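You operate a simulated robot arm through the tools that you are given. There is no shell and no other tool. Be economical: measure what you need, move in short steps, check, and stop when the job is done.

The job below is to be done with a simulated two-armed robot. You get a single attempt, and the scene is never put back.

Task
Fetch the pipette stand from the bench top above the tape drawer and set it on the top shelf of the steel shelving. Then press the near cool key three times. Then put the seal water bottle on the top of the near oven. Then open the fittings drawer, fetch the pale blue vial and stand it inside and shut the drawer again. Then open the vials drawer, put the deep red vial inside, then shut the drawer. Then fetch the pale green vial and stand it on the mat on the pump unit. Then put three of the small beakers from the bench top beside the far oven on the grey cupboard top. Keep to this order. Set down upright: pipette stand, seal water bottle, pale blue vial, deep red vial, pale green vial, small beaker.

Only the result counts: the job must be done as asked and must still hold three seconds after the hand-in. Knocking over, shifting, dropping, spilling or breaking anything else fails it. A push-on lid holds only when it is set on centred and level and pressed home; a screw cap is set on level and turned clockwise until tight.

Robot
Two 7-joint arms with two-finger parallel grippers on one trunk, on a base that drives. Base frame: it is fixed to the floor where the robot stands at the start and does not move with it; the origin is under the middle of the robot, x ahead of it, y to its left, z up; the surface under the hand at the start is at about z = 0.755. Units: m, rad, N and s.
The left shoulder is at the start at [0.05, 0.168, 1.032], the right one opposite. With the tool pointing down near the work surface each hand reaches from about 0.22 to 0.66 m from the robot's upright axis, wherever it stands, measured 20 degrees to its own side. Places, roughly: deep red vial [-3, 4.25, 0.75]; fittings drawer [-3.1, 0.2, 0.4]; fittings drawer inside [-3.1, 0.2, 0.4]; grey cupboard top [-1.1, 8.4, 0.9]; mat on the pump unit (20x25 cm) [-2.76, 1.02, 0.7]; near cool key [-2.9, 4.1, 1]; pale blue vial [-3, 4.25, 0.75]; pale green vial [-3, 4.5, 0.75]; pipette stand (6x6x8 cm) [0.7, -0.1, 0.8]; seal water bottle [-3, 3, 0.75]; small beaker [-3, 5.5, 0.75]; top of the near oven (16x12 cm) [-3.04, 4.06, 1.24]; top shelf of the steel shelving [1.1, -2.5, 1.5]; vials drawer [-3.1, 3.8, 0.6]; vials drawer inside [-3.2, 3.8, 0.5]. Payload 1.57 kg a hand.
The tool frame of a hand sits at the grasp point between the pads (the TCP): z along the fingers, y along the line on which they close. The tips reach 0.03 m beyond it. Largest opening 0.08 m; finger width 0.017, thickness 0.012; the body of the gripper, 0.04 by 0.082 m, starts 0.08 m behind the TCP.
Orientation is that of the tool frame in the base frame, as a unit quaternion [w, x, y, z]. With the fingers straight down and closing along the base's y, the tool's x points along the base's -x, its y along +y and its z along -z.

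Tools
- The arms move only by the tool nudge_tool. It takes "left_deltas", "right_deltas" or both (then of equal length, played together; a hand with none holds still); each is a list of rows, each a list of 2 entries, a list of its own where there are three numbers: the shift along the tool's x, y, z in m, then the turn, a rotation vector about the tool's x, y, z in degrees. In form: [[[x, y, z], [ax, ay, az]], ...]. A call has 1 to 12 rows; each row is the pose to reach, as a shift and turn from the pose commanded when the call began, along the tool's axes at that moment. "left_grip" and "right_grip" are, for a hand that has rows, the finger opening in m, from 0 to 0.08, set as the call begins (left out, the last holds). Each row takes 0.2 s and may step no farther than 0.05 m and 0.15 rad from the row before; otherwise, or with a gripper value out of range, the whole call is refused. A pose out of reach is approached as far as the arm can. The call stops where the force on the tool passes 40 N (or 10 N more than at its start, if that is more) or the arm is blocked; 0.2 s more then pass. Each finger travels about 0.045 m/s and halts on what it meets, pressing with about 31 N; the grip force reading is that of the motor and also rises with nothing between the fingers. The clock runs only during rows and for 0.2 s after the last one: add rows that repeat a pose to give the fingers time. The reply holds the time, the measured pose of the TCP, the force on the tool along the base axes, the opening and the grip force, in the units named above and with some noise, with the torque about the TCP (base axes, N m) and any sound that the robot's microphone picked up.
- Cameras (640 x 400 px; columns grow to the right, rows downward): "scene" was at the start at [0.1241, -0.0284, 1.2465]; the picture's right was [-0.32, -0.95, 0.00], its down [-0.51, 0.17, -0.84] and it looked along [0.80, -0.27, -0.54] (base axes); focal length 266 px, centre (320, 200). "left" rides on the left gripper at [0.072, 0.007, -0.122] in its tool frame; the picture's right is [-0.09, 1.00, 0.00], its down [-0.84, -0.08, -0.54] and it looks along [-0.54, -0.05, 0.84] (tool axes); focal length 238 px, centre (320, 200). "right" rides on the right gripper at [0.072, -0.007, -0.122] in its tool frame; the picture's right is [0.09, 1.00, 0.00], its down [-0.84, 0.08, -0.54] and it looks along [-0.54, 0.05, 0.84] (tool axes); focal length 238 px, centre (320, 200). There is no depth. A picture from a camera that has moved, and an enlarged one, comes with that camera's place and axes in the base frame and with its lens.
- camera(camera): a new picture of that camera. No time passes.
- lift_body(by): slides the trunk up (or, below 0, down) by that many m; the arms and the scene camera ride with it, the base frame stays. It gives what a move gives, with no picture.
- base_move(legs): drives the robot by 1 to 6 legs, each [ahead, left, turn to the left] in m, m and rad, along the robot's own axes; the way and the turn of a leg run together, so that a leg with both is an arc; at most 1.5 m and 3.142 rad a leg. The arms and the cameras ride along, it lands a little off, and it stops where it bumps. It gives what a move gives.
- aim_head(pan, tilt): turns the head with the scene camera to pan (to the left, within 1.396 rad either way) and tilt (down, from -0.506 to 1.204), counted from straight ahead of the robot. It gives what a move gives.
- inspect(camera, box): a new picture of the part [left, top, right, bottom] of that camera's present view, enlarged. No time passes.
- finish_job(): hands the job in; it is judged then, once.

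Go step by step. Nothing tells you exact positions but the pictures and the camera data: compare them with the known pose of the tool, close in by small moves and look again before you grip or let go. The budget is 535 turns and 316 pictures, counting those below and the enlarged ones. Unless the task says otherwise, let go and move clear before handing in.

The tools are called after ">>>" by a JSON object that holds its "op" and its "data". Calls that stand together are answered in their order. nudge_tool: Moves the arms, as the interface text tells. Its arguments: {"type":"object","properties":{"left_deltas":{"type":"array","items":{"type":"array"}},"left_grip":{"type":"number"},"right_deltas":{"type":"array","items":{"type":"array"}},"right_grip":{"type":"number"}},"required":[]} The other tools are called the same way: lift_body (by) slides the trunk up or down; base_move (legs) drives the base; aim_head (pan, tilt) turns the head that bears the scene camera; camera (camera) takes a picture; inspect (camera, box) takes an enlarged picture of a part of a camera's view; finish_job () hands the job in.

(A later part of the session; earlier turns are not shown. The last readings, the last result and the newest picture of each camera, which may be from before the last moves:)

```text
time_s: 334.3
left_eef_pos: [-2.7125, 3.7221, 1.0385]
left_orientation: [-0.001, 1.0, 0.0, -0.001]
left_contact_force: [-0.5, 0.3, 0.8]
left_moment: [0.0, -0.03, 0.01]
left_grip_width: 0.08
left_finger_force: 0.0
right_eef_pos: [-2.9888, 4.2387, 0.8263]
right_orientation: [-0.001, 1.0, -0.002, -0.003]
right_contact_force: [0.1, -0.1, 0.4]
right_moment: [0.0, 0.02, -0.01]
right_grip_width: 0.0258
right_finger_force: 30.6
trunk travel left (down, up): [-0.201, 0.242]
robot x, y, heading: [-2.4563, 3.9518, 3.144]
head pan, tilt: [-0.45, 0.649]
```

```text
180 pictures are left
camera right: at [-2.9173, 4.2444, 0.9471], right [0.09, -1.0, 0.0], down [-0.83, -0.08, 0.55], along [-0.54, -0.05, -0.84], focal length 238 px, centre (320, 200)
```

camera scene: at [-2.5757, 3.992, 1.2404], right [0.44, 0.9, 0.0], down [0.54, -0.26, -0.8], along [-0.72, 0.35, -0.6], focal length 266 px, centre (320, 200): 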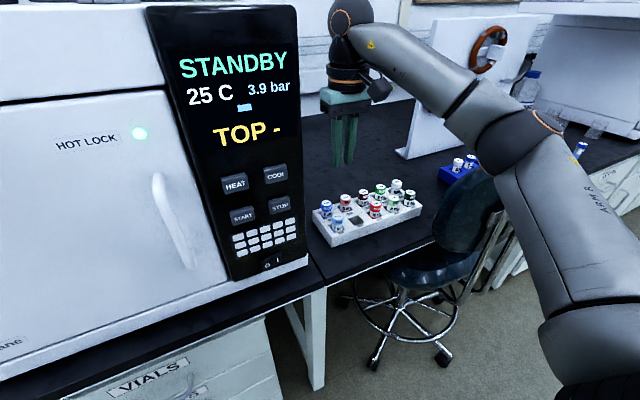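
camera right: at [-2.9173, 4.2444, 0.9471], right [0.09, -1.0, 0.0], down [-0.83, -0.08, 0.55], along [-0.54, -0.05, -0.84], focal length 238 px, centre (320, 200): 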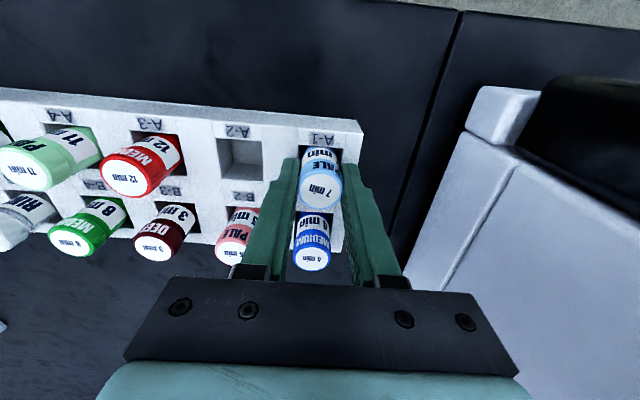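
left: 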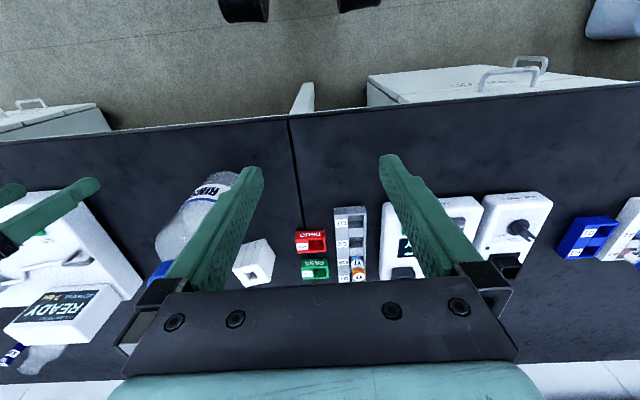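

Gripped (25.8 mm). Lift straight up.

>>> {"op": "nudge_tool", "data": {"right_deltas": [[[0, 0, -0.03], [0, 0, 0]], [[0, 0, -0.06], [0, 0, 0]], [[0, 0, -0.09], [0, 0, 0]], [[0, 0, -0.13], [0, 0, 0]], [[0, 0, -0.17], [0, 0, 0]]]}}

>>> {"op": "camera", "data": {"camera": "scene"}}

>>> {"op": "inspect", "data": {"camera": "scene", "box": [270, 80, 430, 190]}}

```text
time_s: 335.5
left_eef_pos: [-2.7134, 3.722, 1.0383]
left_orientation: [-0.001, 1.0, -0.001, -0.001]
left_contact_force: [0.0, -0.4, 0.6]
left_moment: [0.02, 0.01, -0.03]
left_grip_width: 0.0801
left_finger_force: 0.0
right_eef_pos: [-2.9881, 4.2398, 0.9973]
right_orientation: [-0.001, 1.0, -0.001, -0.002]
right_contact_force: [0.3, -0.1, -0.8]
right_moment: [0.03, 0.02, 0.02]
right_grip_width: 0.0263
right_finger_force: 31.0
trunk travel left (down, up): [-0.201, 0.242]
robot x, y, heading: [-2.4543, 3.959, 3.14]
head pan, tilt: [-0.45, 0.649]
```

```text
179 pictures are left
camera scene: at [-2.5758, 3.9921, 1.2404], right [0.44, 0.9, 0.0], down [0.54, -0.26, -0.8], along [-0.72, 0.35, -0.6], focal length 266 px, centre (320, 200)
```

scene: 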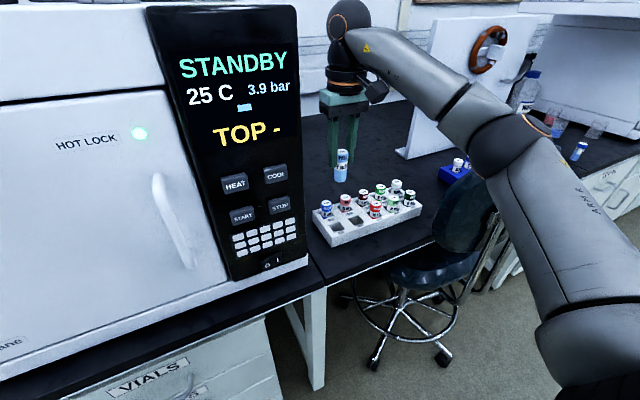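

```text
3.64 times, centred on (350, 135) of scene
camera zoom: at [-2.5758, 3.9921, 1.2404], right [0.44, 0.9, 0.0], down [0.54, -0.26, -0.8], along [-0.72, 0.35, -0.6], focal length 968 px, centre (211, 436)
```

zoom: 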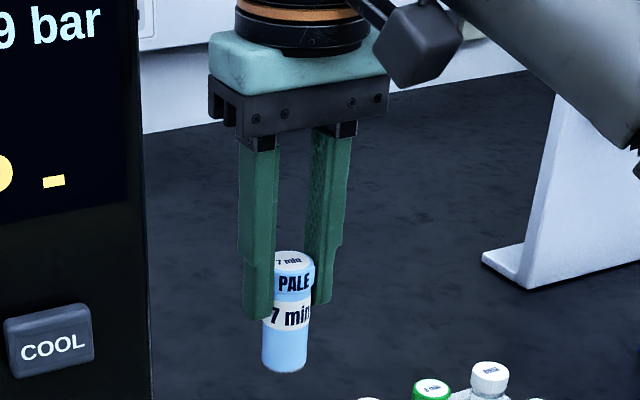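

Vial held; its bottom is ≈0.068 below the TCP. Retract and drive to the open fittings drawer.

>>> {"op": "nudge_tool", "data": {"right_deltas": [[[0.04, 0, -0.01], [0, 0, 0]], [[0.08, 0, -0.02], [0, 0, 0]], [[0.12, 0.02, -0.03], [0, 0, 0]], [[0.16, 0.04, -0.04], [0, 0, 0]], [[0.19, 0.06, -0.05], [0, 0, 0]]]}}

>>> {"op": "base_move", "data": {"legs": [[-0.9, 0, 0], [0, 0, 1.571], [1.35, 0, 0], [1.35, 0, 0], [1.35, 0, 0], [0, 0, -1.571]]}}

>>> {"op": "aim_head", "data": {"pan": -0.2, "tilt": 0.6}}

>>> {"op": "camera", "data": {"camera": "scene"}}

```text
time_s: 336.7
left_eef_pos: [-2.7123, 3.723, 1.0381]
left_orientation: [0.0, 1.0, 0.0, -0.002]
left_contact_force: [-0.6, -0.1, 0.6]
left_moment: [0.0, -0.03, 0.0]
left_grip_width: 0.0798
left_finger_force: 0.0
right_eef_pos: [-2.7976, 4.1787, 1.0441]
right_orientation: [-0.001, 1.0, -0.001, -0.003]
right_contact_force: [-0.9, -0.3, 0.6]
right_moment: [0.02, 0.01, -0.01]
right_grip_width: 0.0262
right_finger_force: 31.6
trunk travel left (down, up): [-0.201, 0.242]
robot x, y, heading: [-2.4586, 3.9515, 3.139]
head pan, tilt: [-0.45, 0.649]
```

```text
time_s: 368.3
left_eef_pos: [-1.5855, -0.3627, 1.0383]
left_orientation: [-0.001, 0.999, 0.036, -0.001]
left_contact_force: [-0.1, 0.2, -0.5]
left_moment: [-0.03, 0.0, 0.0]
left_grip_width: 0.0802
left_finger_force: 0.0
right_eef_pos: [-1.7038, 0.0863, 1.0455]
right_orientation: [-0.001, 0.999, 0.035, -0.003]
right_contact_force: [0.0, -0.3, -0.9]
right_moment: [0.01, -0.02, 0.0]
right_grip_width: 0.0261
right_finger_force: 31.0
trunk travel left (down, up): [-0.201, 0.242]
robot x, y, heading: [-1.3476, -0.1133, -3.072]
head pan, tilt: [-0.45, 0.649]
```

```text
time_s: 369.1
left_eef_pos: [-1.5857, -0.3627, 1.0382]
left_orientation: [-0.001, 0.999, 0.037, -0.002]
left_contact_force: [0.3, 0.4, 0.4]
left_moment: [-0.01, -0.01, 0.01]
left_grip_width: 0.0801
left_finger_force: 0.0
right_eef_pos: [-1.7042, 0.0852, 1.0444]
right_orientation: [-0.001, 0.999, 0.035, -0.002]
right_contact_force: [-1.0, 0.1, -0.4]
right_moment: [0.01, 0.03, -0.01]
right_grip_width: 0.0262
right_finger_force: 30.9
trunk travel left (down, up): [-0.201, 0.242]
robot x, y, heading: [-1.3431, -0.1112, -3.07]
head pan, tilt: [-0.201, 0.6]
```

```text
177 pictures are left
camera scene: at [-1.4756, -0.1044, 1.2447], right [0.13, 0.99, 0.0], down [0.56, -0.07, -0.82], along [-0.82, 0.11, -0.57], focal length 266 px, centre (320, 200)
```

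scene: 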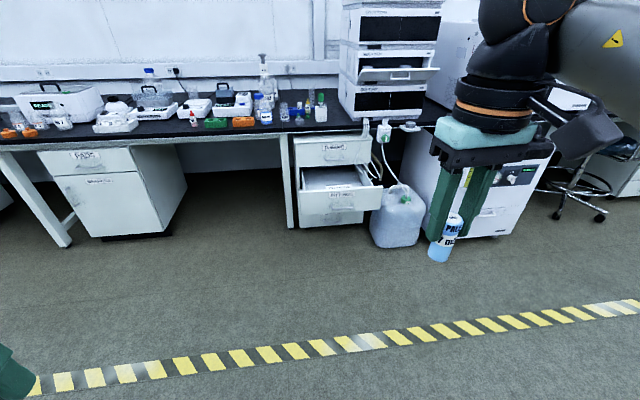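

Drive toward the open drawer, straightening the heading.

>>> {"op": "base_move", "data": {"legs": [[0, 0, -0.0716], [0.6, 0.0, 0]]}}

>>> {"op": "aim_head", "data": {"pan": -0.2, "tilt": 0.75}}

>>> {"op": "camera", "data": {"camera": "scene"}}

```text
time_s: 372.9
left_eef_pos: [-2.2024, -0.3436, 1.0393]
left_orientation: [-0.001, 1.0, -0.001, -0.002]
left_contact_force: [0.2, -0.4, -0.6]
left_moment: [0.02, -0.01, -0.02]
left_grip_width: 0.08
left_finger_force: 0.0
right_eef_pos: [-2.2875, 0.1135, 1.0452]
right_orientation: [-0.001, 1.0, -0.002, -0.003]
right_contact_force: [0.7, -0.2, -0.5]
right_moment: [0.01, 0.01, 0.0]
right_grip_width: 0.0259
right_finger_force: 31.6
trunk travel left (down, up): [-0.201, 0.242]
robot x, y, heading: [-1.9464, -0.1104, 3.138]
head pan, tilt: [-0.201, 0.6]
```

```text
time_s: 373.6
left_eef_pos: [-2.2012, -0.3433, 1.0396]
left_orientation: [-0.001, 1.0, -0.001, -0.002]
left_contact_force: [0.0, -0.5, 0.4]
left_moment: [0.01, -0.01, 0.01]
left_grip_width: 0.0801
left_finger_force: 0.1
right_eef_pos: [-2.2862, 0.1117, 1.0442]
right_orientation: [-0.001, 1.0, -0.002, -0.003]
right_contact_force: [0.1, -0.2, -0.8]
right_moment: [-0.02, -0.03, 0.0]
right_grip_width: 0.0263
right_finger_force: 31.5
trunk travel left (down, up): [-0.201, 0.242]
robot x, y, heading: [-1.9432, -0.1108, 3.144]
head pan, tilt: [-0.201, 0.75]
```

```text
176 pictures are left
camera scene: at [-2.0673, -0.0951, 1.2319], right [0.2, 0.98, 0.0], down [0.67, -0.14, -0.73], along [-0.72, 0.15, -0.68], focal length 266 px, centre (320, 200)
```

scene: 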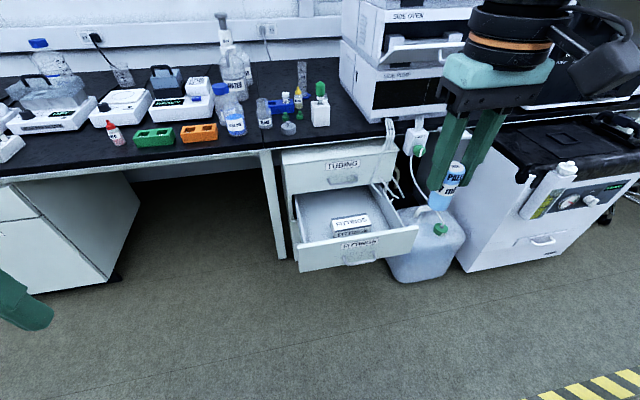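

>>> {"op": "inspect", "data": {"camera": "scene", "box": [270, 140, 440, 280]}}

```text
2.86 times, centred on (355, 210) of scene
camera zoom: at [-2.0673, -0.0951, 1.2319], right [0.2, 0.98, 0.0], down [0.67, -0.14, -0.73], along [-0.72, 0.15, -0.68], focal length 760 px, centre (220, 171)
```

zoom: 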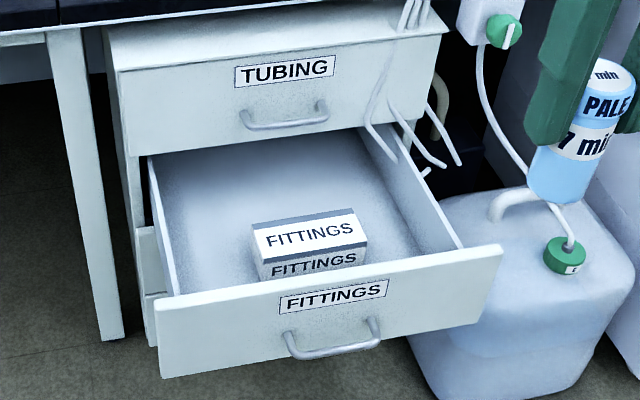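

Free floor left of the FITTINGS box, around (-2.69, 0.03). Lower the trunk, drive in, and move over that spot.

>>> {"op": "lift_body", "data": {"by": -0.2}}

>>> {"op": "base_move", "data": {"legs": [[0.25, 0.0, 0]]}}

>>> {"op": "nudge_tool", "data": {"right_deltas": [[[-0.03, 0.016, 0], [0, 0, 0]], [[-0.06, 0.032, 0.0], [0, 0, 0]], [[-0.09, 0.048, 0.0], [0, 0, 0]], [[-0.12, 0.064, 0.0], [0, 0, 0]], [[-0.15, 0.08, 0.0], [0, 0, 0]], [[-0.15, 0.08, 0.04], [0, 0, 0]], [[-0.15, 0.08, 0.08], [0, 0, 0]], [[-0.15, 0.08, 0.12], [0, 0, 0]], [[-0.15, 0.08, 0.16], [0, 0, 0]], [[-0.15, 0.08, 0.16], [0, 0, 0]]]}}

>>> {"op": "camera", "data": {"camera": "right"}}

>>> {"op": "camera", "data": {"camera": "scene"}}

```text
time_s: 375.8
left_eef_pos: [-2.2009, -0.3427, 0.8385]
left_orientation: [-0.001, 1.0, -0.001, -0.002]
left_contact_force: [0.3, -0.3, 0.3]
left_moment: [0.02, 0.0, -0.01]
left_grip_width: 0.0801
left_finger_force: 0.0
right_eef_pos: [-2.287, 0.112, 0.8442]
right_orientation: [-0.002, 1.0, -0.002, -0.003]
right_contact_force: [-0.3, 0.2, 0.6]
right_moment: [-0.01, -0.04, 0.0]
right_grip_width: 0.0262
right_finger_force: 30.9
trunk travel left (down, up): [-0.001, 0.442]
robot x, y, heading: [-1.9484, -0.1131, 3.136]
head pan, tilt: [-0.201, 0.75]
```

```text
time_s: 377.6
left_eef_pos: [-2.4548, -0.3409, 0.8389]
left_orientation: [0.0, 1.0, -0.002, -0.002]
left_contact_force: [0.6, 0.9, 1.0]
left_moment: [-0.01, -0.01, 0.0]
left_grip_width: 0.08
left_finger_force: 0.0
right_eef_pos: [-2.5375, 0.1154, 0.846]
right_orientation: [-0.001, 1.0, -0.004, -0.002]
right_contact_force: [1.2, 0.2, -0.6]
right_moment: [0.02, -0.03, 0.02]
right_grip_width: 0.0262
right_finger_force: 30.6
trunk travel left (down, up): [-0.001, 0.442]
robot x, y, heading: [-2.1978, -0.1111, 3.134]
head pan, tilt: [-0.201, 0.75]
```

```text
time_s: 379.8
left_eef_pos: [-2.4546, -0.3407, 0.8391]
left_orientation: [-0.001, 1.0, -0.003, -0.002]
left_contact_force: [0.0, 0.3, -0.4]
left_moment: [0.0, 0.0, 0.0]
left_grip_width: 0.0801
left_finger_force: 0.0
right_eef_pos: [-2.6886, 0.0374, 0.6859]
right_orientation: [0.0, 1.0, -0.004, -0.002]
right_contact_force: [0.0, -0.3, -0.4]
right_moment: [-0.01, -0.01, -0.01]
right_grip_width: 0.026
right_finger_force: 30.6
trunk travel left (down, up): [-0.001, 0.442]
robot x, y, heading: [-2.1939, -0.1108, 3.128]
head pan, tilt: [-0.201, 0.75]
```

```text
174 pictures are left
camera right: at [-2.6167, 0.0421, 0.8074], right [0.08, -1.0, 0.0], down [-0.83, -0.07, 0.55], along [-0.55, -0.04, -0.84], focal length 238 px, centre (320, 200)
```

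right: 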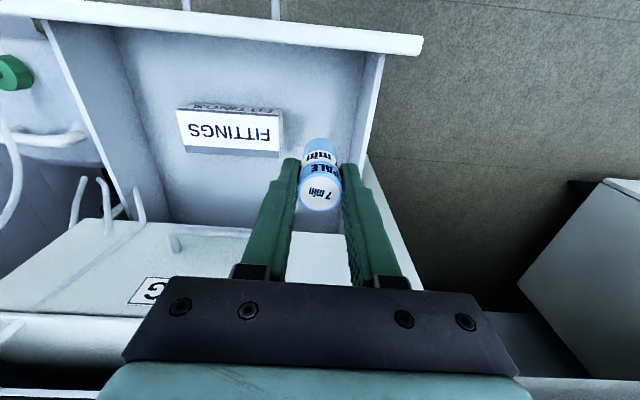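

```text
173 pictures are left
camera scene: at [-2.3188, -0.0933, 1.0318], right [0.21, 0.98, 0.0], down [0.67, -0.14, -0.73], along [-0.72, 0.15, -0.68], focal length 266 px, centre (320, 200)
```

scene: 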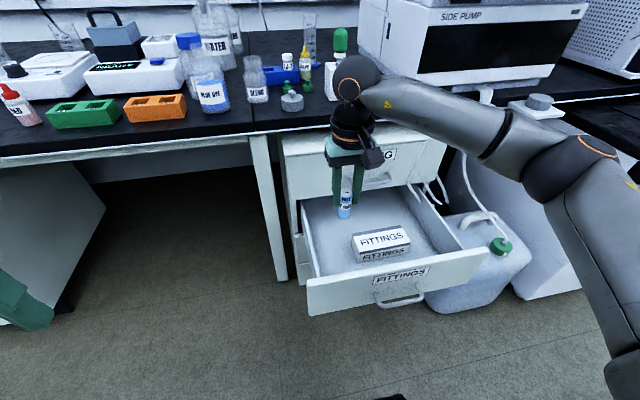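

Good spot. Lower into the drawer in stages.

>>> {"op": "nudge_tool", "data": {"right_deltas": [[[0, 0.005, 0.04], [0, 0, 0]], [[0, 0.01, 0.08], [0, 0, 0]], [[0, 0.01, 0.12], [0, 0, 0]], [[0, 0.01, 0.15], [0, 0, 0]], [[0, 0.01, 0.18], [0, 0, 0]], [[0, 0.01, 0.19], [0, 0, 0]], [[0, 0.01, 0.19], [0, 0, 0]]]}}

>>> {"op": "camera", "data": {"camera": "right"}}

>>> {"op": "camera", "data": {"camera": "scene"}}

```text
time_s: 381.4
left_eef_pos: [-2.4553, -0.3415, 0.8392]
left_orientation: [-0.001, 1.0, -0.003, -0.001]
left_contact_force: [0.1, 1.3, -0.3]
left_moment: [0.01, 0.01, -0.01]
left_grip_width: 0.0803
left_finger_force: 0.1
right_eef_pos: [-2.6901, 0.0258, 0.4967]
right_orientation: [-0.001, 1.0, -0.004, -0.002]
right_contact_force: [-0.6, 0.0, 0.6]
right_moment: [-0.03, 0.03, 0.01]
right_grip_width: 0.0264
right_finger_force: 31.6
trunk travel left (down, up): [-0.001, 0.442]
robot x, y, heading: [-2.1967, -0.111, 3.131]
head pan, tilt: [-0.201, 0.75]
```

```text
172 pictures are left
camera right: at [-2.6177, 0.031, 0.6181], right [0.08, -1.0, 0.0], down [-0.83, -0.07, 0.55], along [-0.54, -0.04, -0.84], focal length 238 px, centre (320, 200)
```

right: 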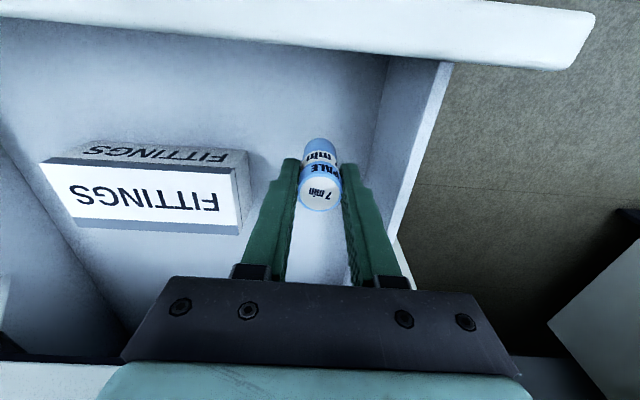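

```text
171 pictures are left
camera scene: at [-2.3187, -0.0933, 1.0318], right [0.21, 0.98, 0.0], down [0.67, -0.14, -0.73], along [-0.72, 0.15, -0.68], focal length 266 px, centre (320, 200)
```

scene: 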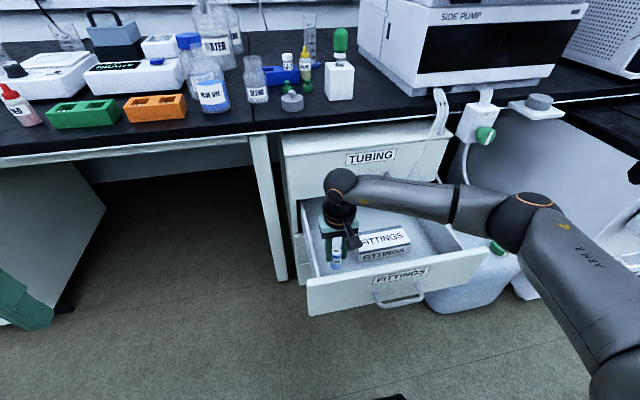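

>>> {"op": "nudge_tool", "data": {"right_deltas": [[[0, 0, 0.01], [0, 0, 0]], [[0, 0, 0.02], [0, 0, 0]], [[0, 0, 0.024], [0, 0, 0]], [[0, 0, 0.028], [0, 0, 0]]]}}

>>> {"op": "inspect", "data": {"camera": "right", "box": [240, 100, 420, 240]}}

```text
time_s: 382.4
left_eef_pos: [-2.4544, -0.3414, 0.8401]
left_orientation: [-0.001, 1.0, -0.003, -0.002]
left_contact_force: [-0.1, -0.3, 0.2]
left_moment: [0.01, -0.03, 0.0]
left_grip_width: 0.0798
left_finger_force: 0.1
right_eef_pos: [-2.6898, 0.0273, 0.4681]
right_orientation: [-0.001, 1.0, -0.004, -0.003]
right_contact_force: [-0.2, 0.1, -0.8]
right_moment: [0.01, 0.02, 0.03]
right_grip_width: 0.026
right_finger_force: 31.4
trunk travel left (down, up): [-0.001, 0.442]
robot x, y, heading: [-2.1956, -0.1129, 3.131]
head pan, tilt: [-0.201, 0.75]
```

```text
2.86 times, centred on (330, 170) of right
camera zoom: at [-2.6175, 0.032, 0.5887], right [0.08, -1.0, 0.0], down [-0.83, -0.07, 0.55], along [-0.54, -0.04, -0.84], focal length 681 px, centre (291, 286)
```

zoom: 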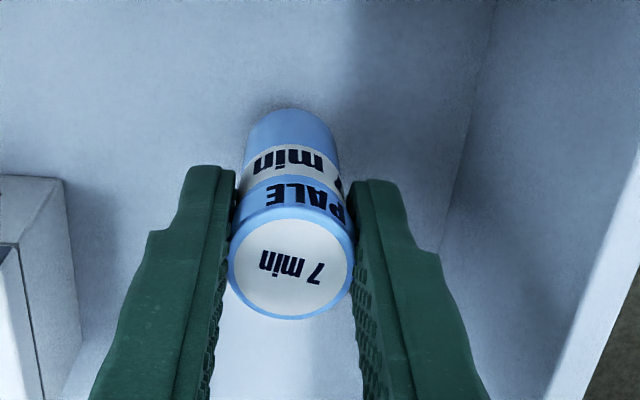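

A faint contact shadow sits right behind the vial; nearly down. Continue in 3 mm steps.

>>> {"op": "nudge_tool", "data": {"right_deltas": [[[0, 0, 0.003], [0, 0, 0]], [[0, 0, 0.006], [0, 0, 0]], [[0, 0, 0.006], [0, 0, 0]]]}}

>>> {"op": "inspect", "data": {"camera": "right", "box": [240, 100, 420, 240]}}

```text
time_s: 383.2
left_eef_pos: [-2.4545, -0.3412, 0.84]
left_orientation: [0.0, 1.0, -0.003, -0.002]
left_contact_force: [0.9, -0.1, 0.4]
left_moment: [-0.02, -0.03, 0.0]
left_grip_width: 0.0798
left_finger_force: 0.0
right_eef_pos: [-2.6885, 0.0276, 0.4629]
right_orientation: [-0.001, 1.0, -0.005, -0.003]
right_contact_force: [1.1, -0.1, -0.7]
right_moment: [-0.04, 0.0, -0.05]
right_grip_width: 0.026
right_finger_force: 30.8
trunk travel left (down, up): [-0.001, 0.442]
robot x, y, heading: [-2.1977, -0.1103, 3.137]
head pan, tilt: [-0.201, 0.75]
```

```text
2.86 times, centred on (330, 170) of right
camera zoom: at [-2.6178, 0.0322, 0.5826], right [0.08, -1.0, 0.0], down [-0.83, -0.07, 0.55], along [-0.54, -0.04, -0.84], focal length 681 px, centre (291, 286)
```

zoom: 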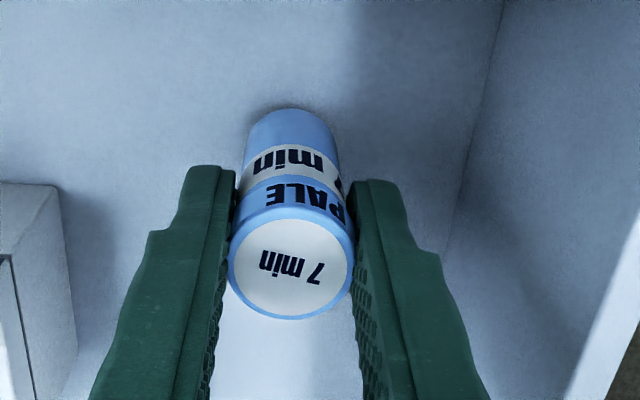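

>>> {"op": "nudge_tool", "data": {"right_deltas": [[[0, 0, 0.003], [0, 0, 0]], [[0, 0, 0.006], [0, 0, 0]], [[0, 0, 0.006], [0, 0, 0]]]}}

```text
time_s: 384.0
left_eef_pos: [-2.4534, -0.3408, 0.8402]
left_orientation: [-0.002, 1.0, -0.003, -0.003]
left_contact_force: [0.1, -0.8, -0.4]
left_moment: [0.0, -0.04, 0.02]
left_grip_width: 0.0801
left_finger_force: 0.1
right_eef_pos: [-2.6908, 0.0272, 0.4575]
right_orientation: [0.001, 1.0, -0.004, -0.005]
right_contact_force: [0.9, 1.5, 13.8]
right_moment: [0.04, -0.03, -0.01]
right_grip_width: 0.026
right_finger_force: 31.3
trunk travel left (down, up): [-0.001, 0.442]
robot x, y, heading: [-2.1992, -0.1103, 3.134]
head pan, tilt: [-0.201, 0.75]
```

Contact (14 N). Open and rise.

>>> {"op": "nudge_tool", "data": {"right_deltas": [[[0, 0, -0.002], [0, 0, 0]], [[0, 0, -0.002], [0, 0, 0]], [[0, 0, -0.002], [0, 0, 0]]], "right_grip": 0.05}}

>>> {"op": "nudge_tool", "data": {"right_deltas": [[[0, 0, -0.03], [0, 0, 0]], [[0, 0, -0.06], [0, 0, 0]], [[0, 0, -0.1], [0, 0, 0]], [[0, 0, -0.15], [0, 0, 0]], [[0, 0, -0.2], [0, 0, 0]]]}}

>>> {"op": "camera", "data": {"camera": "right"}}

```text
time_s: 384.8
left_eef_pos: [-2.4538, -0.3418, 0.8393]
left_orientation: [0.0, 1.0, -0.003, -0.002]
left_contact_force: [-0.5, 0.1, 0.2]
left_moment: [0.02, 0.01, 0.03]
left_grip_width: 0.08
left_finger_force: 0.2
right_eef_pos: [-2.6901, 0.0277, 0.4578]
right_orientation: [-0.002, 1.0, -0.004, -0.003]
right_contact_force: [0.8, -0.3, -0.3]
right_moment: [-0.05, 0.02, -0.01]
right_grip_width: 0.0498
right_finger_force: 0.1
trunk travel left (down, up): [-0.001, 0.442]
robot x, y, heading: [-2.2012, -0.111, 3.132]
head pan, tilt: [-0.201, 0.75]
```

```text
time_s: 386.0
left_eef_pos: [-2.4541, -0.3406, 0.8389]
left_orientation: [-0.001, 1.0, -0.003, -0.002]
left_contact_force: [0.0, -0.7, 0.3]
left_moment: [0.03, 0.01, -0.01]
left_grip_width: 0.0802
left_finger_force: 0.1
right_eef_pos: [-2.6906, 0.0301, 0.6559]
right_orientation: [-0.001, 1.0, -0.005, -0.003]
right_contact_force: [0.4, -0.3, 0.4]
right_moment: [-0.02, -0.02, -0.03]
right_grip_width: 0.0499
right_finger_force: 0.1
trunk travel left (down, up): [-0.001, 0.442]
robot x, y, heading: [-2.1981, -0.1085, 3.133]
head pan, tilt: [-0.201, 0.75]
```

```text
168 pictures are left
camera right: at [-2.6176, 0.0346, 0.7782], right [0.08, -1.0, 0.0], down [-0.84, -0.07, 0.55], along [-0.54, -0.04, -0.84], focal length 238 px, centre (320, 200)
```

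right: 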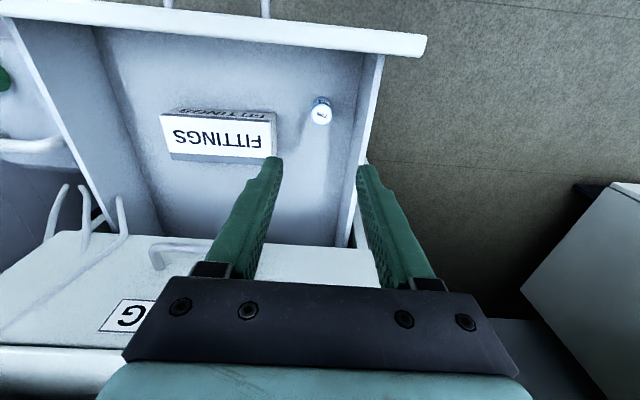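

The vial stands upright in the drawer. Back up, pitch the closed hand 45° and push the drawer front shut gently.

>>> {"op": "base_move", "data": {"legs": [[-0.3, 0, 0.008]]}}

>>> {"op": "nudge_tool", "data": {"right_deltas": [[[0, 0, 0.02], [0, -8, 0]], [[0, -0.01, 0.04], [0, -16, 0]], [[0, -0.02, 0.06], [0, -24, 0]], [[0, -0.03, 0.08], [0, -32, 0]], [[0, -0.035, 0.1], [0, -40, 0]], [[0, -0.04, 0.12], [0, -45, 0]], [[0, -0.04, 0.14], [0, -45, 0]]], "right_grip": 0.0}}

>>> {"op": "camera", "data": {"camera": "scene"}}

>>> {"op": "camera", "data": {"camera": "right"}}

```text
time_s: 388.1
left_eef_pos: [-2.1466, -0.345, 0.8386]
left_orientation: [-0.001, 1.0, 0.004, -0.002]
left_contact_force: [-0.1, 0.4, 0.0]
left_moment: [0.02, 0.01, -0.01]
left_grip_width: 0.0802
left_finger_force: 0.1
right_eef_pos: [-2.3875, 0.0222, 0.6567]
right_orientation: [-0.001, 1.0, 0.002, -0.002]
right_contact_force: [-0.4, 0.4, 0.0]
right_moment: [-0.03, 0.02, 0.05]
right_grip_width: 0.05
right_finger_force: 0.1
trunk travel left (down, up): [-0.001, 0.442]
robot x, y, heading: [-1.8955, -0.1097, -3.129]
head pan, tilt: [-0.201, 0.75]
```

```text
time_s: 389.7
left_eef_pos: [-2.1462, -0.3443, 0.8396]
left_orientation: [-0.001, 1.0, 0.004, -0.002]
left_contact_force: [0.2, 0.3, -0.9]
left_moment: [-0.02, -0.01, 0.01]
left_grip_width: 0.0802
left_finger_force: 0.0
right_eef_pos: [-2.3887, 0.0623, 0.5179]
right_orientation: [0.001, 0.923, 0.004, -0.386]
right_contact_force: [0.2, -0.3, 0.4]
right_moment: [-0.01, -0.01, -0.01]
right_grip_width: 0.0
right_finger_force: 22.3
trunk travel left (down, up): [-0.001, 0.442]
robot x, y, heading: [-1.891, -0.1125, -3.132]
head pan, tilt: [-0.201, 0.75]
```

```text
167 pictures are left
camera scene: at [-2.0145, -0.0951, 1.0319], right [0.19, 0.98, 0.0], down [0.67, -0.13, -0.73], along [-0.72, 0.14, -0.68], focal length 266 px, centre (320, 200)
```

scene: 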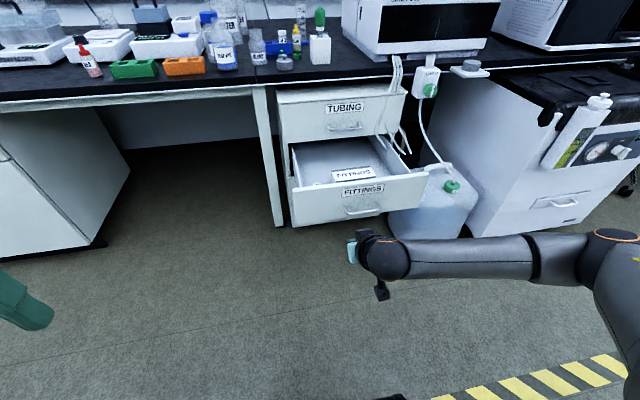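

```text
166 pictures are left
camera right: at [-2.2516, 0.0681, 0.5515], right [0.07, -1.0, -0.07], down [-0.2, -0.08, 0.98], along [-0.98, -0.06, -0.21], focal length 238 px, centre (320, 200)
```

right: 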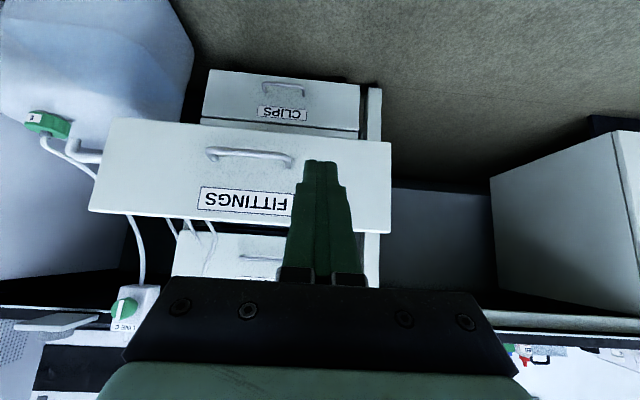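

Tip is left of the handle. Lower 4 cm, then drive forward to push.

>>> {"op": "nudge_tool", "data": {"right_deltas": [[[0.014, 0, 0.014], [0, 0, 0]], [[0.028, 0, 0.028], [0, 0, 0]], [[0.028, 0, 0.028], [0, 0, 0]]]}}

>>> {"op": "base_move", "data": {"legs": [[0.15, 0, -0.01], [0.24, 0, 0]]}}

>>> {"op": "camera", "data": {"camera": "scene"}}

```text
time_s: 390.5
left_eef_pos: [-2.1472, -0.3449, 0.8377]
left_orientation: [-0.002, 1.0, 0.004, -0.002]
left_contact_force: [0.8, 0.0, 0.2]
left_moment: [0.03, -0.01, 0.02]
left_grip_width: 0.0801
left_finger_force: 0.0
right_eef_pos: [-2.3891, 0.0635, 0.4796]
right_orientation: [0.0, 0.923, 0.002, -0.384]
right_contact_force: [0.2, -0.2, 0.0]
right_moment: [-0.01, -0.01, 0.0]
right_grip_width: 0.0
right_finger_force: 21.1
trunk travel left (down, up): [-0.001, 0.442]
robot x, y, heading: [-1.8884, -0.1127, -3.134]
head pan, tilt: [-0.201, 0.75]
```

```text
time_s: 393.2
left_eef_pos: [-2.5383, -0.342, 0.8393]
left_orientation: [-0.001, 1.0, -0.001, -0.002]
left_contact_force: [0.3, -0.3, -0.1]
left_moment: [-0.01, -0.03, 0.02]
left_grip_width: 0.0801
left_finger_force: 0.0
right_eef_pos: [-2.7756, 0.0648, 0.478]
right_orientation: [-0.002, 0.923, -0.001, -0.384]
right_contact_force: [1.3, 0.0, -0.3]
right_moment: [0.01, -0.01, -0.02]
right_grip_width: 0.0
right_finger_force: 21.3
trunk travel left (down, up): [-0.001, 0.442]
robot x, y, heading: [-2.2811, -0.1075, 3.138]
head pan, tilt: [-0.201, 0.75]
```

```text
165 pictures are left
camera scene: at [-2.4041, -0.0935, 1.0318], right [0.2, 0.98, 0.0], down [0.67, -0.14, -0.73], along [-0.72, 0.15, -0.68], focal length 266 px, centre (320, 200)
```

scene: 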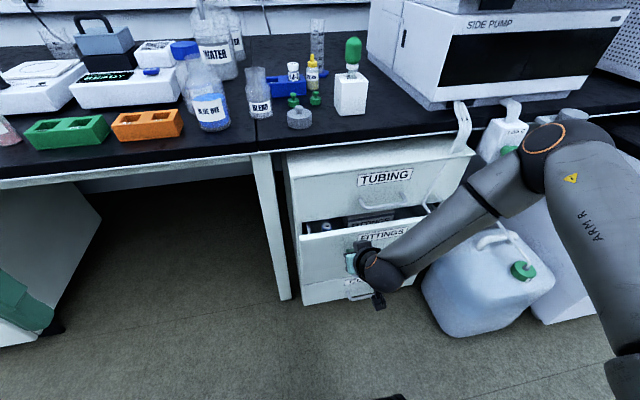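

About 5–6 cm remain. Finish with the arm in small steps.

>>> {"op": "nudge_tool", "data": {"right_deltas": [[[-0.0106, 0, 0.0107], [0, 0, 0]], [[-0.0212, 0, 0.0214], [0, 0, 0]], [[-0.0318, 0, 0.032], [0, 0, 0]], [[-0.039, 0, 0.0392], [0, 0, 0]], [[-0.0424, 0, 0.0428], [0, 0, 0]], [[-0.046, 0, 0.0464], [0, 0, 0]]]}}

>>> {"op": "camera", "data": {"camera": "scene"}}

```text
time_s: 394.6
left_eef_pos: [-2.5369, -0.3421, 0.84]
left_orientation: [-0.002, 1.0, 0.0, -0.003]
left_contact_force: [0.1, 0.9, 0.9]
left_moment: [0.02, -0.01, -0.02]
left_grip_width: 0.08
left_finger_force: 0.1
right_eef_pos: [-2.8327, 0.0661, 0.4735]
right_orientation: [0.001, 0.926, 0.0, -0.378]
right_contact_force: [3.0, -0.6, 2.3]
right_moment: [0.0, 0.01, 0.0]
right_grip_width: 0.0
right_finger_force: 21.1
trunk travel left (down, up): [-0.001, 0.442]
robot x, y, heading: [-2.2802, -0.1117, 3.141]
head pan, tilt: [-0.201, 0.75]
stopped in row 6 (right hand): the force on the tool passed its limit at 52 N (the readings are from after the stop); the commanded pose is now the measured one
```

```text
164 pictures are left
camera scene: at [-2.4031, -0.0934, 1.0318], right [0.2, 0.98, 0.0], down [0.67, -0.14, -0.73], along [-0.72, 0.15, -0.68], focal length 266 px, centre (320, 200)
```

scene: 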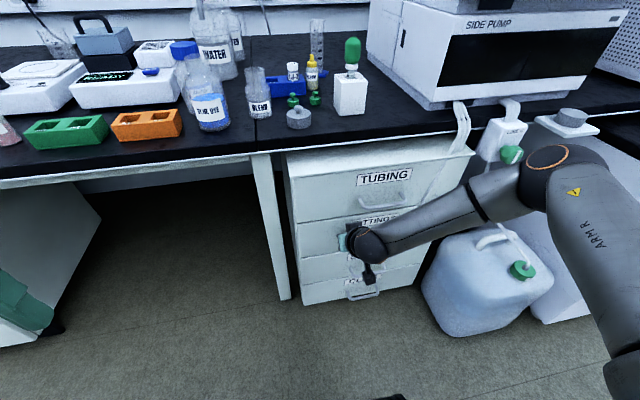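

Drawer is shut (hard stop). Retreat, verify, and roll the tool 90° ready for the next drawer handle.

>>> {"op": "base_move", "data": {"legs": [[-0.65, 0, 0]]}}

>>> {"op": "nudge_tool", "data": {"right_deltas": [[[0, 0, -0.02], [0, 0, 8]], [[0, 0, -0.04], [0, 0, 16]], [[0, 0, -0.06], [0, 0, 24]], [[0, 0, -0.08], [0, 0, 32]], [[0, 0, -0.1], [0, 0, 40]], [[0, 0, -0.12], [0, 0, 48]], [[0, 0, -0.12], [0, 0, 56]], [[0, 0, -0.12], [0, 0, 64]], [[0, 0, -0.12], [0, 0, 72]], [[0, 0, -0.12], [0, 0, 80]], [[0, 0, -0.12], [0, 0, 88]], [[0, 0, -0.12], [0, 0, 90]]]}}

>>> {"op": "lift_body", "data": {"by": 0.1}}

>>> {"op": "inspect", "data": {"camera": "scene", "box": [250, 80, 450, 240]}}

```text
time_s: 398.2
left_eef_pos: [-1.8909, -0.3438, 0.8393]
left_orientation: [-0.001, 1.0, 0.0, -0.001]
left_contact_force: [-0.2, -0.5, 0.1]
left_moment: [0.02, -0.02, 0.0]
left_grip_width: 0.0798
left_finger_force: 0.0
right_eef_pos: [-2.1867, 0.0648, 0.4735]
right_orientation: [0.0, 0.926, 0.0, -0.377]
right_contact_force: [0.2, 0.2, 0.6]
right_moment: [0.02, 0.0, 0.0]
right_grip_width: 0.0
right_finger_force: 21.5
trunk travel left (down, up): [-0.001, 0.442]
robot x, y, heading: [-1.6329, -0.1077, 3.145]
head pan, tilt: [-0.201, 0.75]
```

```text
time_s: 400.8
left_eef_pos: [-1.8899, -0.3432, 0.8384]
left_orientation: [-0.002, 1.0, 0.0, -0.002]
left_contact_force: [-0.9, -0.7, 0.0]
left_moment: [0.03, 0.03, -0.01]
left_grip_width: 0.0801
left_finger_force: 0.0
right_eef_pos: [-2.1028, 0.0638, 0.5609]
right_orientation: [-0.267, -0.654, 0.656, 0.266]
right_contact_force: [-1.1, -0.4, -0.8]
right_moment: [-0.03, -0.01, 0.01]
right_grip_width: 0.0
right_finger_force: 21.3
trunk travel left (down, up): [-0.001, 0.442]
robot x, y, heading: [-1.634, -0.1112, 3.141]
head pan, tilt: [-0.201, 0.75]
```

```text
time_s: 402.1
left_eef_pos: [-1.8904, -0.3444, 0.9387]
left_orientation: [-0.002, 1.0, 0.0, -0.002]
left_contact_force: [-0.7, -0.1, 0.4]
left_moment: [-0.02, 0.03, 0.0]
left_grip_width: 0.0801
left_finger_force: 0.0
right_eef_pos: [-2.1027, 0.0638, 0.6601]
right_orientation: [-0.268, -0.654, 0.655, 0.267]
right_contact_force: [0.4, -0.4, -1.1]
right_moment: [0.02, -0.01, -0.01]
right_grip_width: 0.0
right_finger_force: 21.3
trunk travel left (down, up): [-0.101, 0.342]
robot x, y, heading: [-1.6346, -0.1128, 3.136]
head pan, tilt: [-0.201, 0.75]
```

```text
2.50 times, centred on (350, 160) of scene
camera zoom: at [-1.7566, -0.0946, 1.1318], right [0.2, 0.98, 0.0], down [0.67, -0.14, -0.73], along [-0.72, 0.15, -0.68], focal length 665 px, centre (245, 300)
```

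zoom: 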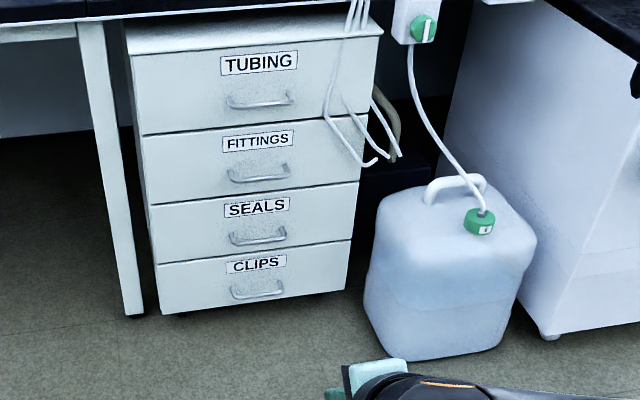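

FITTINGS is shut. Drive to the VIALS drawer under the near oven.

>>> {"op": "base_move", "data": {"legs": [[0, 0, -1.565], [1.26, 0, 0], [1.26, 0, 0], [1.26, 0, 0], [0, 0, 1.571]]}}

>>> {"op": "aim_head", "data": {"pan": -0.1, "tilt": 0.5}}

>>> {"op": "camera", "data": {"camera": "scene"}}

```text
time_s: 428.2
left_eef_pos: [-1.6932, 3.4749, 0.939]
left_orientation: [-0.002, 0.999, -0.033, -0.001]
left_contact_force: [0.1, -0.8, -0.7]
left_moment: [-0.01, 0.02, -0.05]
left_grip_width: 0.0801
left_finger_force: 0.0
right_eef_pos: [-1.8775, 3.8953, 0.6602]
right_orientation: [-0.257, -0.633, 0.676, 0.275]
right_contact_force: [0.5, -0.5, -0.4]
right_moment: [0.02, 0.0, 0.01]
right_grip_width: 0.0002
right_finger_force: 21.3
trunk travel left (down, up): [-0.101, 0.342]
robot x, y, heading: [-1.4248, 3.6906, 3.079]
head pan, tilt: [-0.201, 0.75]
```

```text
time_s: 428.9
left_eef_pos: [-1.693, 3.4758, 0.9393]
left_orientation: [-0.002, 0.999, -0.032, -0.002]
left_contact_force: [0.6, 0.0, 0.8]
left_moment: [0.01, 0.01, 0.0]
left_grip_width: 0.0801
left_finger_force: 0.1
right_eef_pos: [-1.8779, 3.8955, 0.6593]
right_orientation: [-0.258, -0.632, 0.677, 0.276]
right_contact_force: [0.3, -0.1, 1.0]
right_moment: [-0.01, 0.02, 0.0]
right_grip_width: 0.0001
right_finger_force: 21.2
trunk travel left (down, up): [-0.101, 0.342]
robot x, y, heading: [-1.4233, 3.6857, 3.074]
head pan, tilt: [-0.099, 0.499]
```

```text
162 pictures are left
camera scene: at [-1.5525, 3.7071, 1.1537], right [0.17, 0.99, 0.0], down [0.47, -0.08, -0.88], along [-0.87, 0.15, -0.48], focal length 266 px, centre (320, 200)
```

scene: 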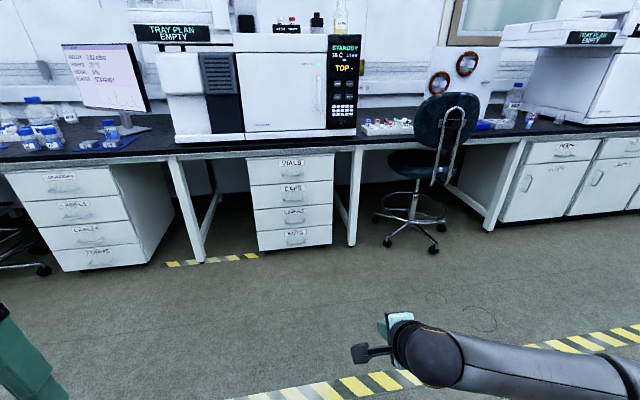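

Straighten and approach.

>>> {"op": "base_move", "data": {"legs": [[0, 0, 0.0676], [0.55, 0.03, 0]]}}

>>> {"op": "nudge_tool", "data": {"right_deltas": [[[0, 0, 0], [0, 0, 0]], [[0, 0, 0], [0, 0, 0]]], "right_grip": 0.03}}

>>> {"op": "camera", "data": {"camera": "right"}}

>>> {"op": "inspect", "data": {"camera": "scene", "box": [240, 100, 420, 260]}}

```text
time_s: 432.5
left_eef_pos: [-2.2137, 3.4239, 0.9384]
left_orientation: [-0.002, 1.0, 0.004, -0.002]
left_contact_force: [0.4, -0.2, -0.1]
left_moment: [0.02, -0.04, 0.0]
left_grip_width: 0.0798
left_finger_force: 0.1
right_eef_pos: [-2.4292, 3.8298, 0.6597]
right_orientation: [0.268, 0.657, -0.652, -0.267]
right_contact_force: [0.3, 0.7, 0.1]
right_moment: [0.0, 0.01, 0.0]
right_grip_width: 0.0
right_finger_force: 21.3
trunk travel left (down, up): [-0.101, 0.342]
robot x, y, heading: [-1.956, 3.6578, -3.132]
head pan, tilt: [-0.099, 0.499]
```

```text
time_s: 433.1
left_eef_pos: [-2.2136, 3.4242, 0.9395]
left_orientation: [-0.002, 1.0, 0.003, -0.002]
left_contact_force: [-0.3, -0.4, 0.2]
left_moment: [0.0, 0.0, 0.0]
left_grip_width: 0.0799
left_finger_force: 0.1
right_eef_pos: [-2.4282, 3.8305, 0.6608]
right_orientation: [0.267, 0.657, -0.653, -0.266]
right_contact_force: [-0.4, -0.2, -0.1]
right_moment: [0.02, -0.04, -0.03]
right_grip_width: 0.0299
right_finger_force: 0.0
trunk travel left (down, up): [-0.101, 0.342]
robot x, y, heading: [-1.9562, 3.6562, -3.133]
head pan, tilt: [-0.099, 0.499]
```

```text
161 pictures are left
camera right: at [-2.3387, 3.758, 0.7419], right [-0.71, -0.1, 0.7], down [0.32, 0.84, 0.44], along [-0.63, 0.53, -0.57], focal length 238 px, centre (320, 200)
```

right: 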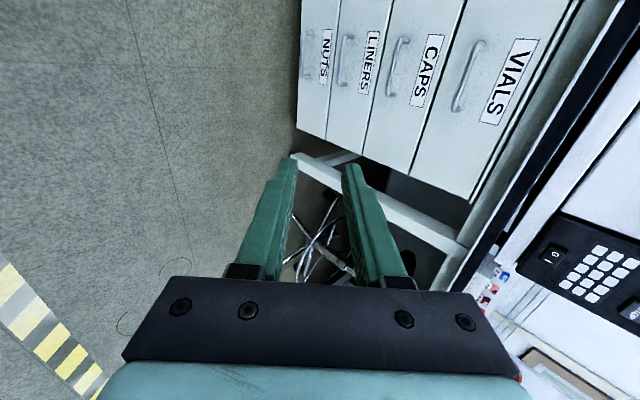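

```text
2.50 times, centred on (330, 180) of scene
camera zoom: at [-2.0908, 3.6662, 1.1538], right [0.09, 1.0, 0.0], down [0.48, -0.04, -0.88], along [-0.87, 0.08, -0.48], focal length 665 px, centre (295, 250)
```

zoom: 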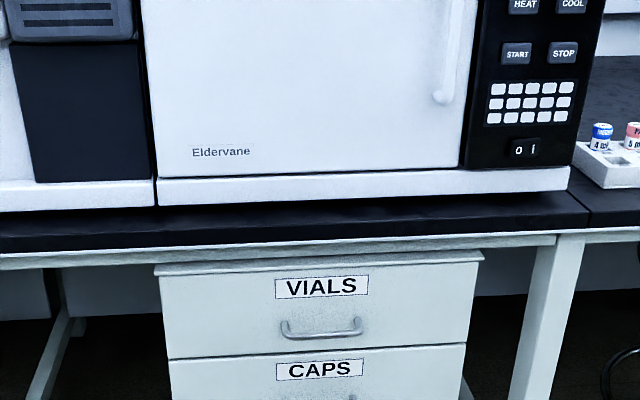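

VIALS handle ≈(-2.894, 3.779, 0.571), under the bench overhang, so I want a flatter tool. Lower the trunk and pitch further toward level.

>>> {"op": "lift_body", "data": {"by": -0.1}}

>>> {"op": "nudge_tool", "data": {"right_deltas": [[[0, 0, 0], [-8, 0, 0]], [[0, 0, 0.02], [-16, 0, 0]], [[0, 0, 0.04], [-20, 0, 0]], [[0, 0, 0.06], [-20, 0, 0]]]}}

>>> {"op": "camera", "data": {"camera": "right"}}

```text
time_s: 434.4
left_eef_pos: [-2.2131, 3.4238, 0.8387]
left_orientation: [-0.002, 1.0, 0.004, -0.002]
left_contact_force: [0.2, -0.1, 0.3]
left_moment: [0.01, -0.02, 0.03]
left_grip_width: 0.08
left_finger_force: 0.2
right_eef_pos: [-2.4295, 3.8311, 0.5607]
right_orientation: [0.269, 0.657, -0.652, -0.266]
right_contact_force: [-0.2, 0.4, 0.2]
right_moment: [0.01, 0.01, 0.03]
right_grip_width: 0.03
right_finger_force: 0.0
trunk travel left (down, up): [-0.001, 0.442]
robot x, y, heading: [-1.9623, 3.6616, -3.127]
head pan, tilt: [-0.099, 0.499]
```

```text
time_s: 435.4
left_eef_pos: [-2.2137, 3.4235, 0.8387]
left_orientation: [-0.002, 1.0, 0.005, -0.002]
left_contact_force: [0.6, -0.3, 1.0]
left_moment: [0.01, 0.0, 0.02]
left_grip_width: 0.0801
left_finger_force: 0.0
right_eef_pos: [-2.4286, 3.8297, 0.5597]
right_orientation: [0.291, 0.647, -0.643, -0.289]
right_contact_force: [0.2, 1.0, 1.1]
right_moment: [0.01, 0.02, 0.01]
right_grip_width: 0.0301
right_finger_force: 0.2
right hand out of reach, approached as far as the arm can: row 1, 2, 3, 4
trunk travel left (down, up): [-0.001, 0.442]
robot x, y, heading: [-1.9584, 3.6557, -3.133]
head pan, tilt: [-0.099, 0.499]
```

```text
159 pictures are left
camera right: at [-2.3333, 3.7581, 0.6353], right [-0.66, -0.1, 0.74], down [0.35, 0.84, 0.42], along [-0.67, 0.53, -0.52], focal length 238 px, centre (320, 200)
```

right: 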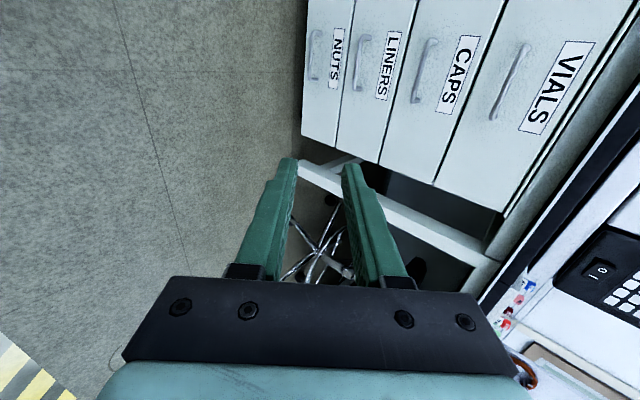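

Extending should permit a flatter pitch. Extend to x≈-2.63 at handle height, then pitch.

>>> {"op": "nudge_tool", "data": {"right_deltas": [[[0.01, 0.029, 0.028], [0, 0, 0]], [[0.02, 0.058, 0.056], [0, 0, 0]], [[0.03, 0.087, 0.084], [0, 0, 0]], [[0.04, 0.115, 0.112], [0, 0, 0]], [[0.05, 0.144, 0.14], [-4, 0, 0]], [[0.05, 0.144, 0.14], [-12, 0, 0]], [[0.05, 0.144, 0.14], [-18, 0, 0]], [[0.05, 0.144, 0.14], [-18, 0, 0]]]}}

>>> {"op": "camera", "data": {"camera": "right"}}

>>> {"op": "camera", "data": {"camera": "scene"}}

```text
time_s: 437.2
left_eef_pos: [-2.2128, 3.424, 0.8399]
left_orientation: [-0.002, 1.0, 0.005, -0.003]
left_contact_force: [0.6, 0.0, 0.0]
left_moment: [0.06, 0.06, -0.01]
left_grip_width: 0.0799
left_finger_force: 0.1
right_eef_pos: [-2.6308, 3.7752, 0.5798]
right_orientation: [0.39, 0.594, -0.589, -0.386]
right_contact_force: [-0.2, -0.4, 0.2]
right_moment: [-0.01, 0.0, -0.01]
right_grip_width: 0.0298
right_finger_force: 0.1
trunk travel left (down, up): [-0.001, 0.442]
robot x, y, heading: [-1.9601, 3.6591, -3.134]
head pan, tilt: [-0.099, 0.499]
```

```text
158 pictures are left
camera right: at [-2.5153, 3.7036, 0.6218], right [-0.4, -0.09, 0.91], down [0.46, 0.84, 0.29], along [-0.8, 0.53, -0.29], focal length 238 px, centre (320, 200)
```

right: 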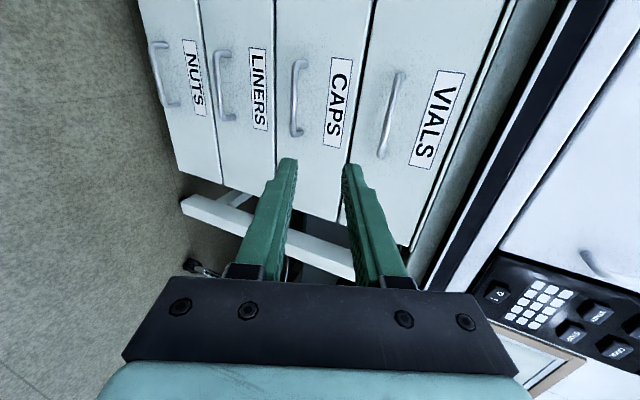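

```text
157 pictures are left
camera scene: at [-2.0903, 3.6657, 1.054], right [0.09, 1.0, 0.0], down [0.48, -0.04, -0.88], along [-0.87, 0.08, -0.48], focal length 266 px, centre (320, 200)
```

scene: 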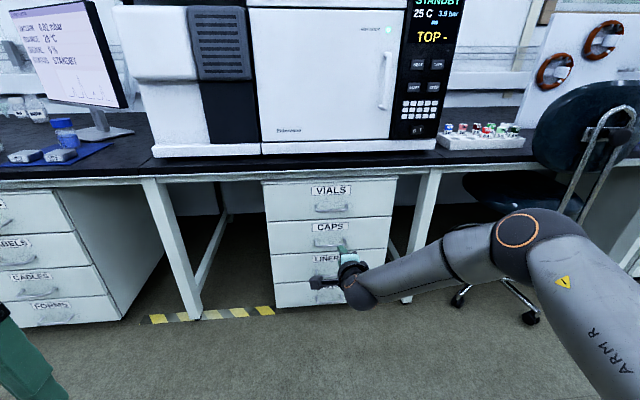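

Pitch is now 66° and reachable. Drive 0.2 m forward and look at the bar between the fingers.

>>> {"op": "base_move", "data": {"legs": [[0.19, 0, -0.008]]}}

>>> {"op": "camera", "data": {"camera": "right"}}

>>> {"op": "camera", "data": {"camera": "scene"}}

```text
time_s: 438.8
left_eef_pos: [-2.4049, 3.4245, 0.8389]
left_orientation: [-0.002, 1.0, 0.0, -0.002]
left_contact_force: [-0.1, 0.8, 0.4]
left_moment: [0.0, 0.01, -0.02]
left_grip_width: 0.0799
left_finger_force: 0.0
right_eef_pos: [-2.8189, 3.7817, 0.5778]
right_orientation: [-0.387, -0.591, 0.592, 0.387]
right_contact_force: [0.4, 0.6, 0.5]
right_moment: [0.0, 0.01, -0.01]
right_grip_width: 0.0302
right_finger_force: 0.1
trunk travel left (down, up): [-0.001, 0.442]
robot x, y, heading: [-2.1495, 3.6564, 3.137]
head pan, tilt: [-0.099, 0.499]
```

```text
156 pictures are left
camera right: at [-2.7042, 3.7091, 0.6202], right [-0.4, -0.09, 0.91], down [0.47, 0.84, 0.29], along [-0.79, 0.54, -0.29], focal length 238 px, centre (320, 200)
```

right: 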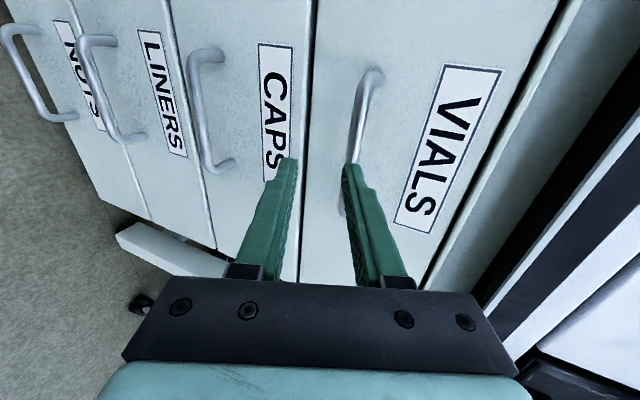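

```text
155 pictures are left
camera scene: at [-2.2801, 3.667, 1.0538], right [0.1, 0.99, 0.0], down [0.48, -0.05, -0.88], along [-0.87, 0.09, -0.48], focal length 266 px, centre (320, 200)
```

scene: 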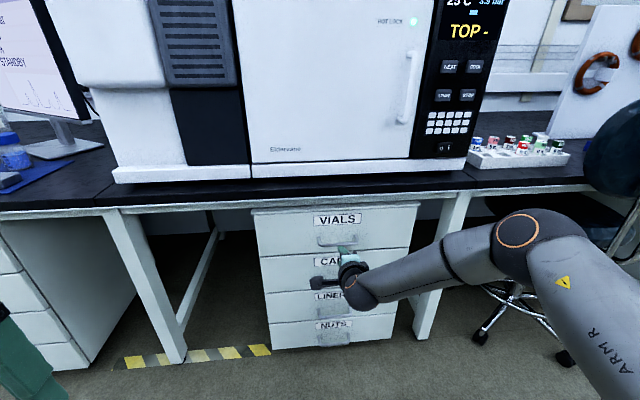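

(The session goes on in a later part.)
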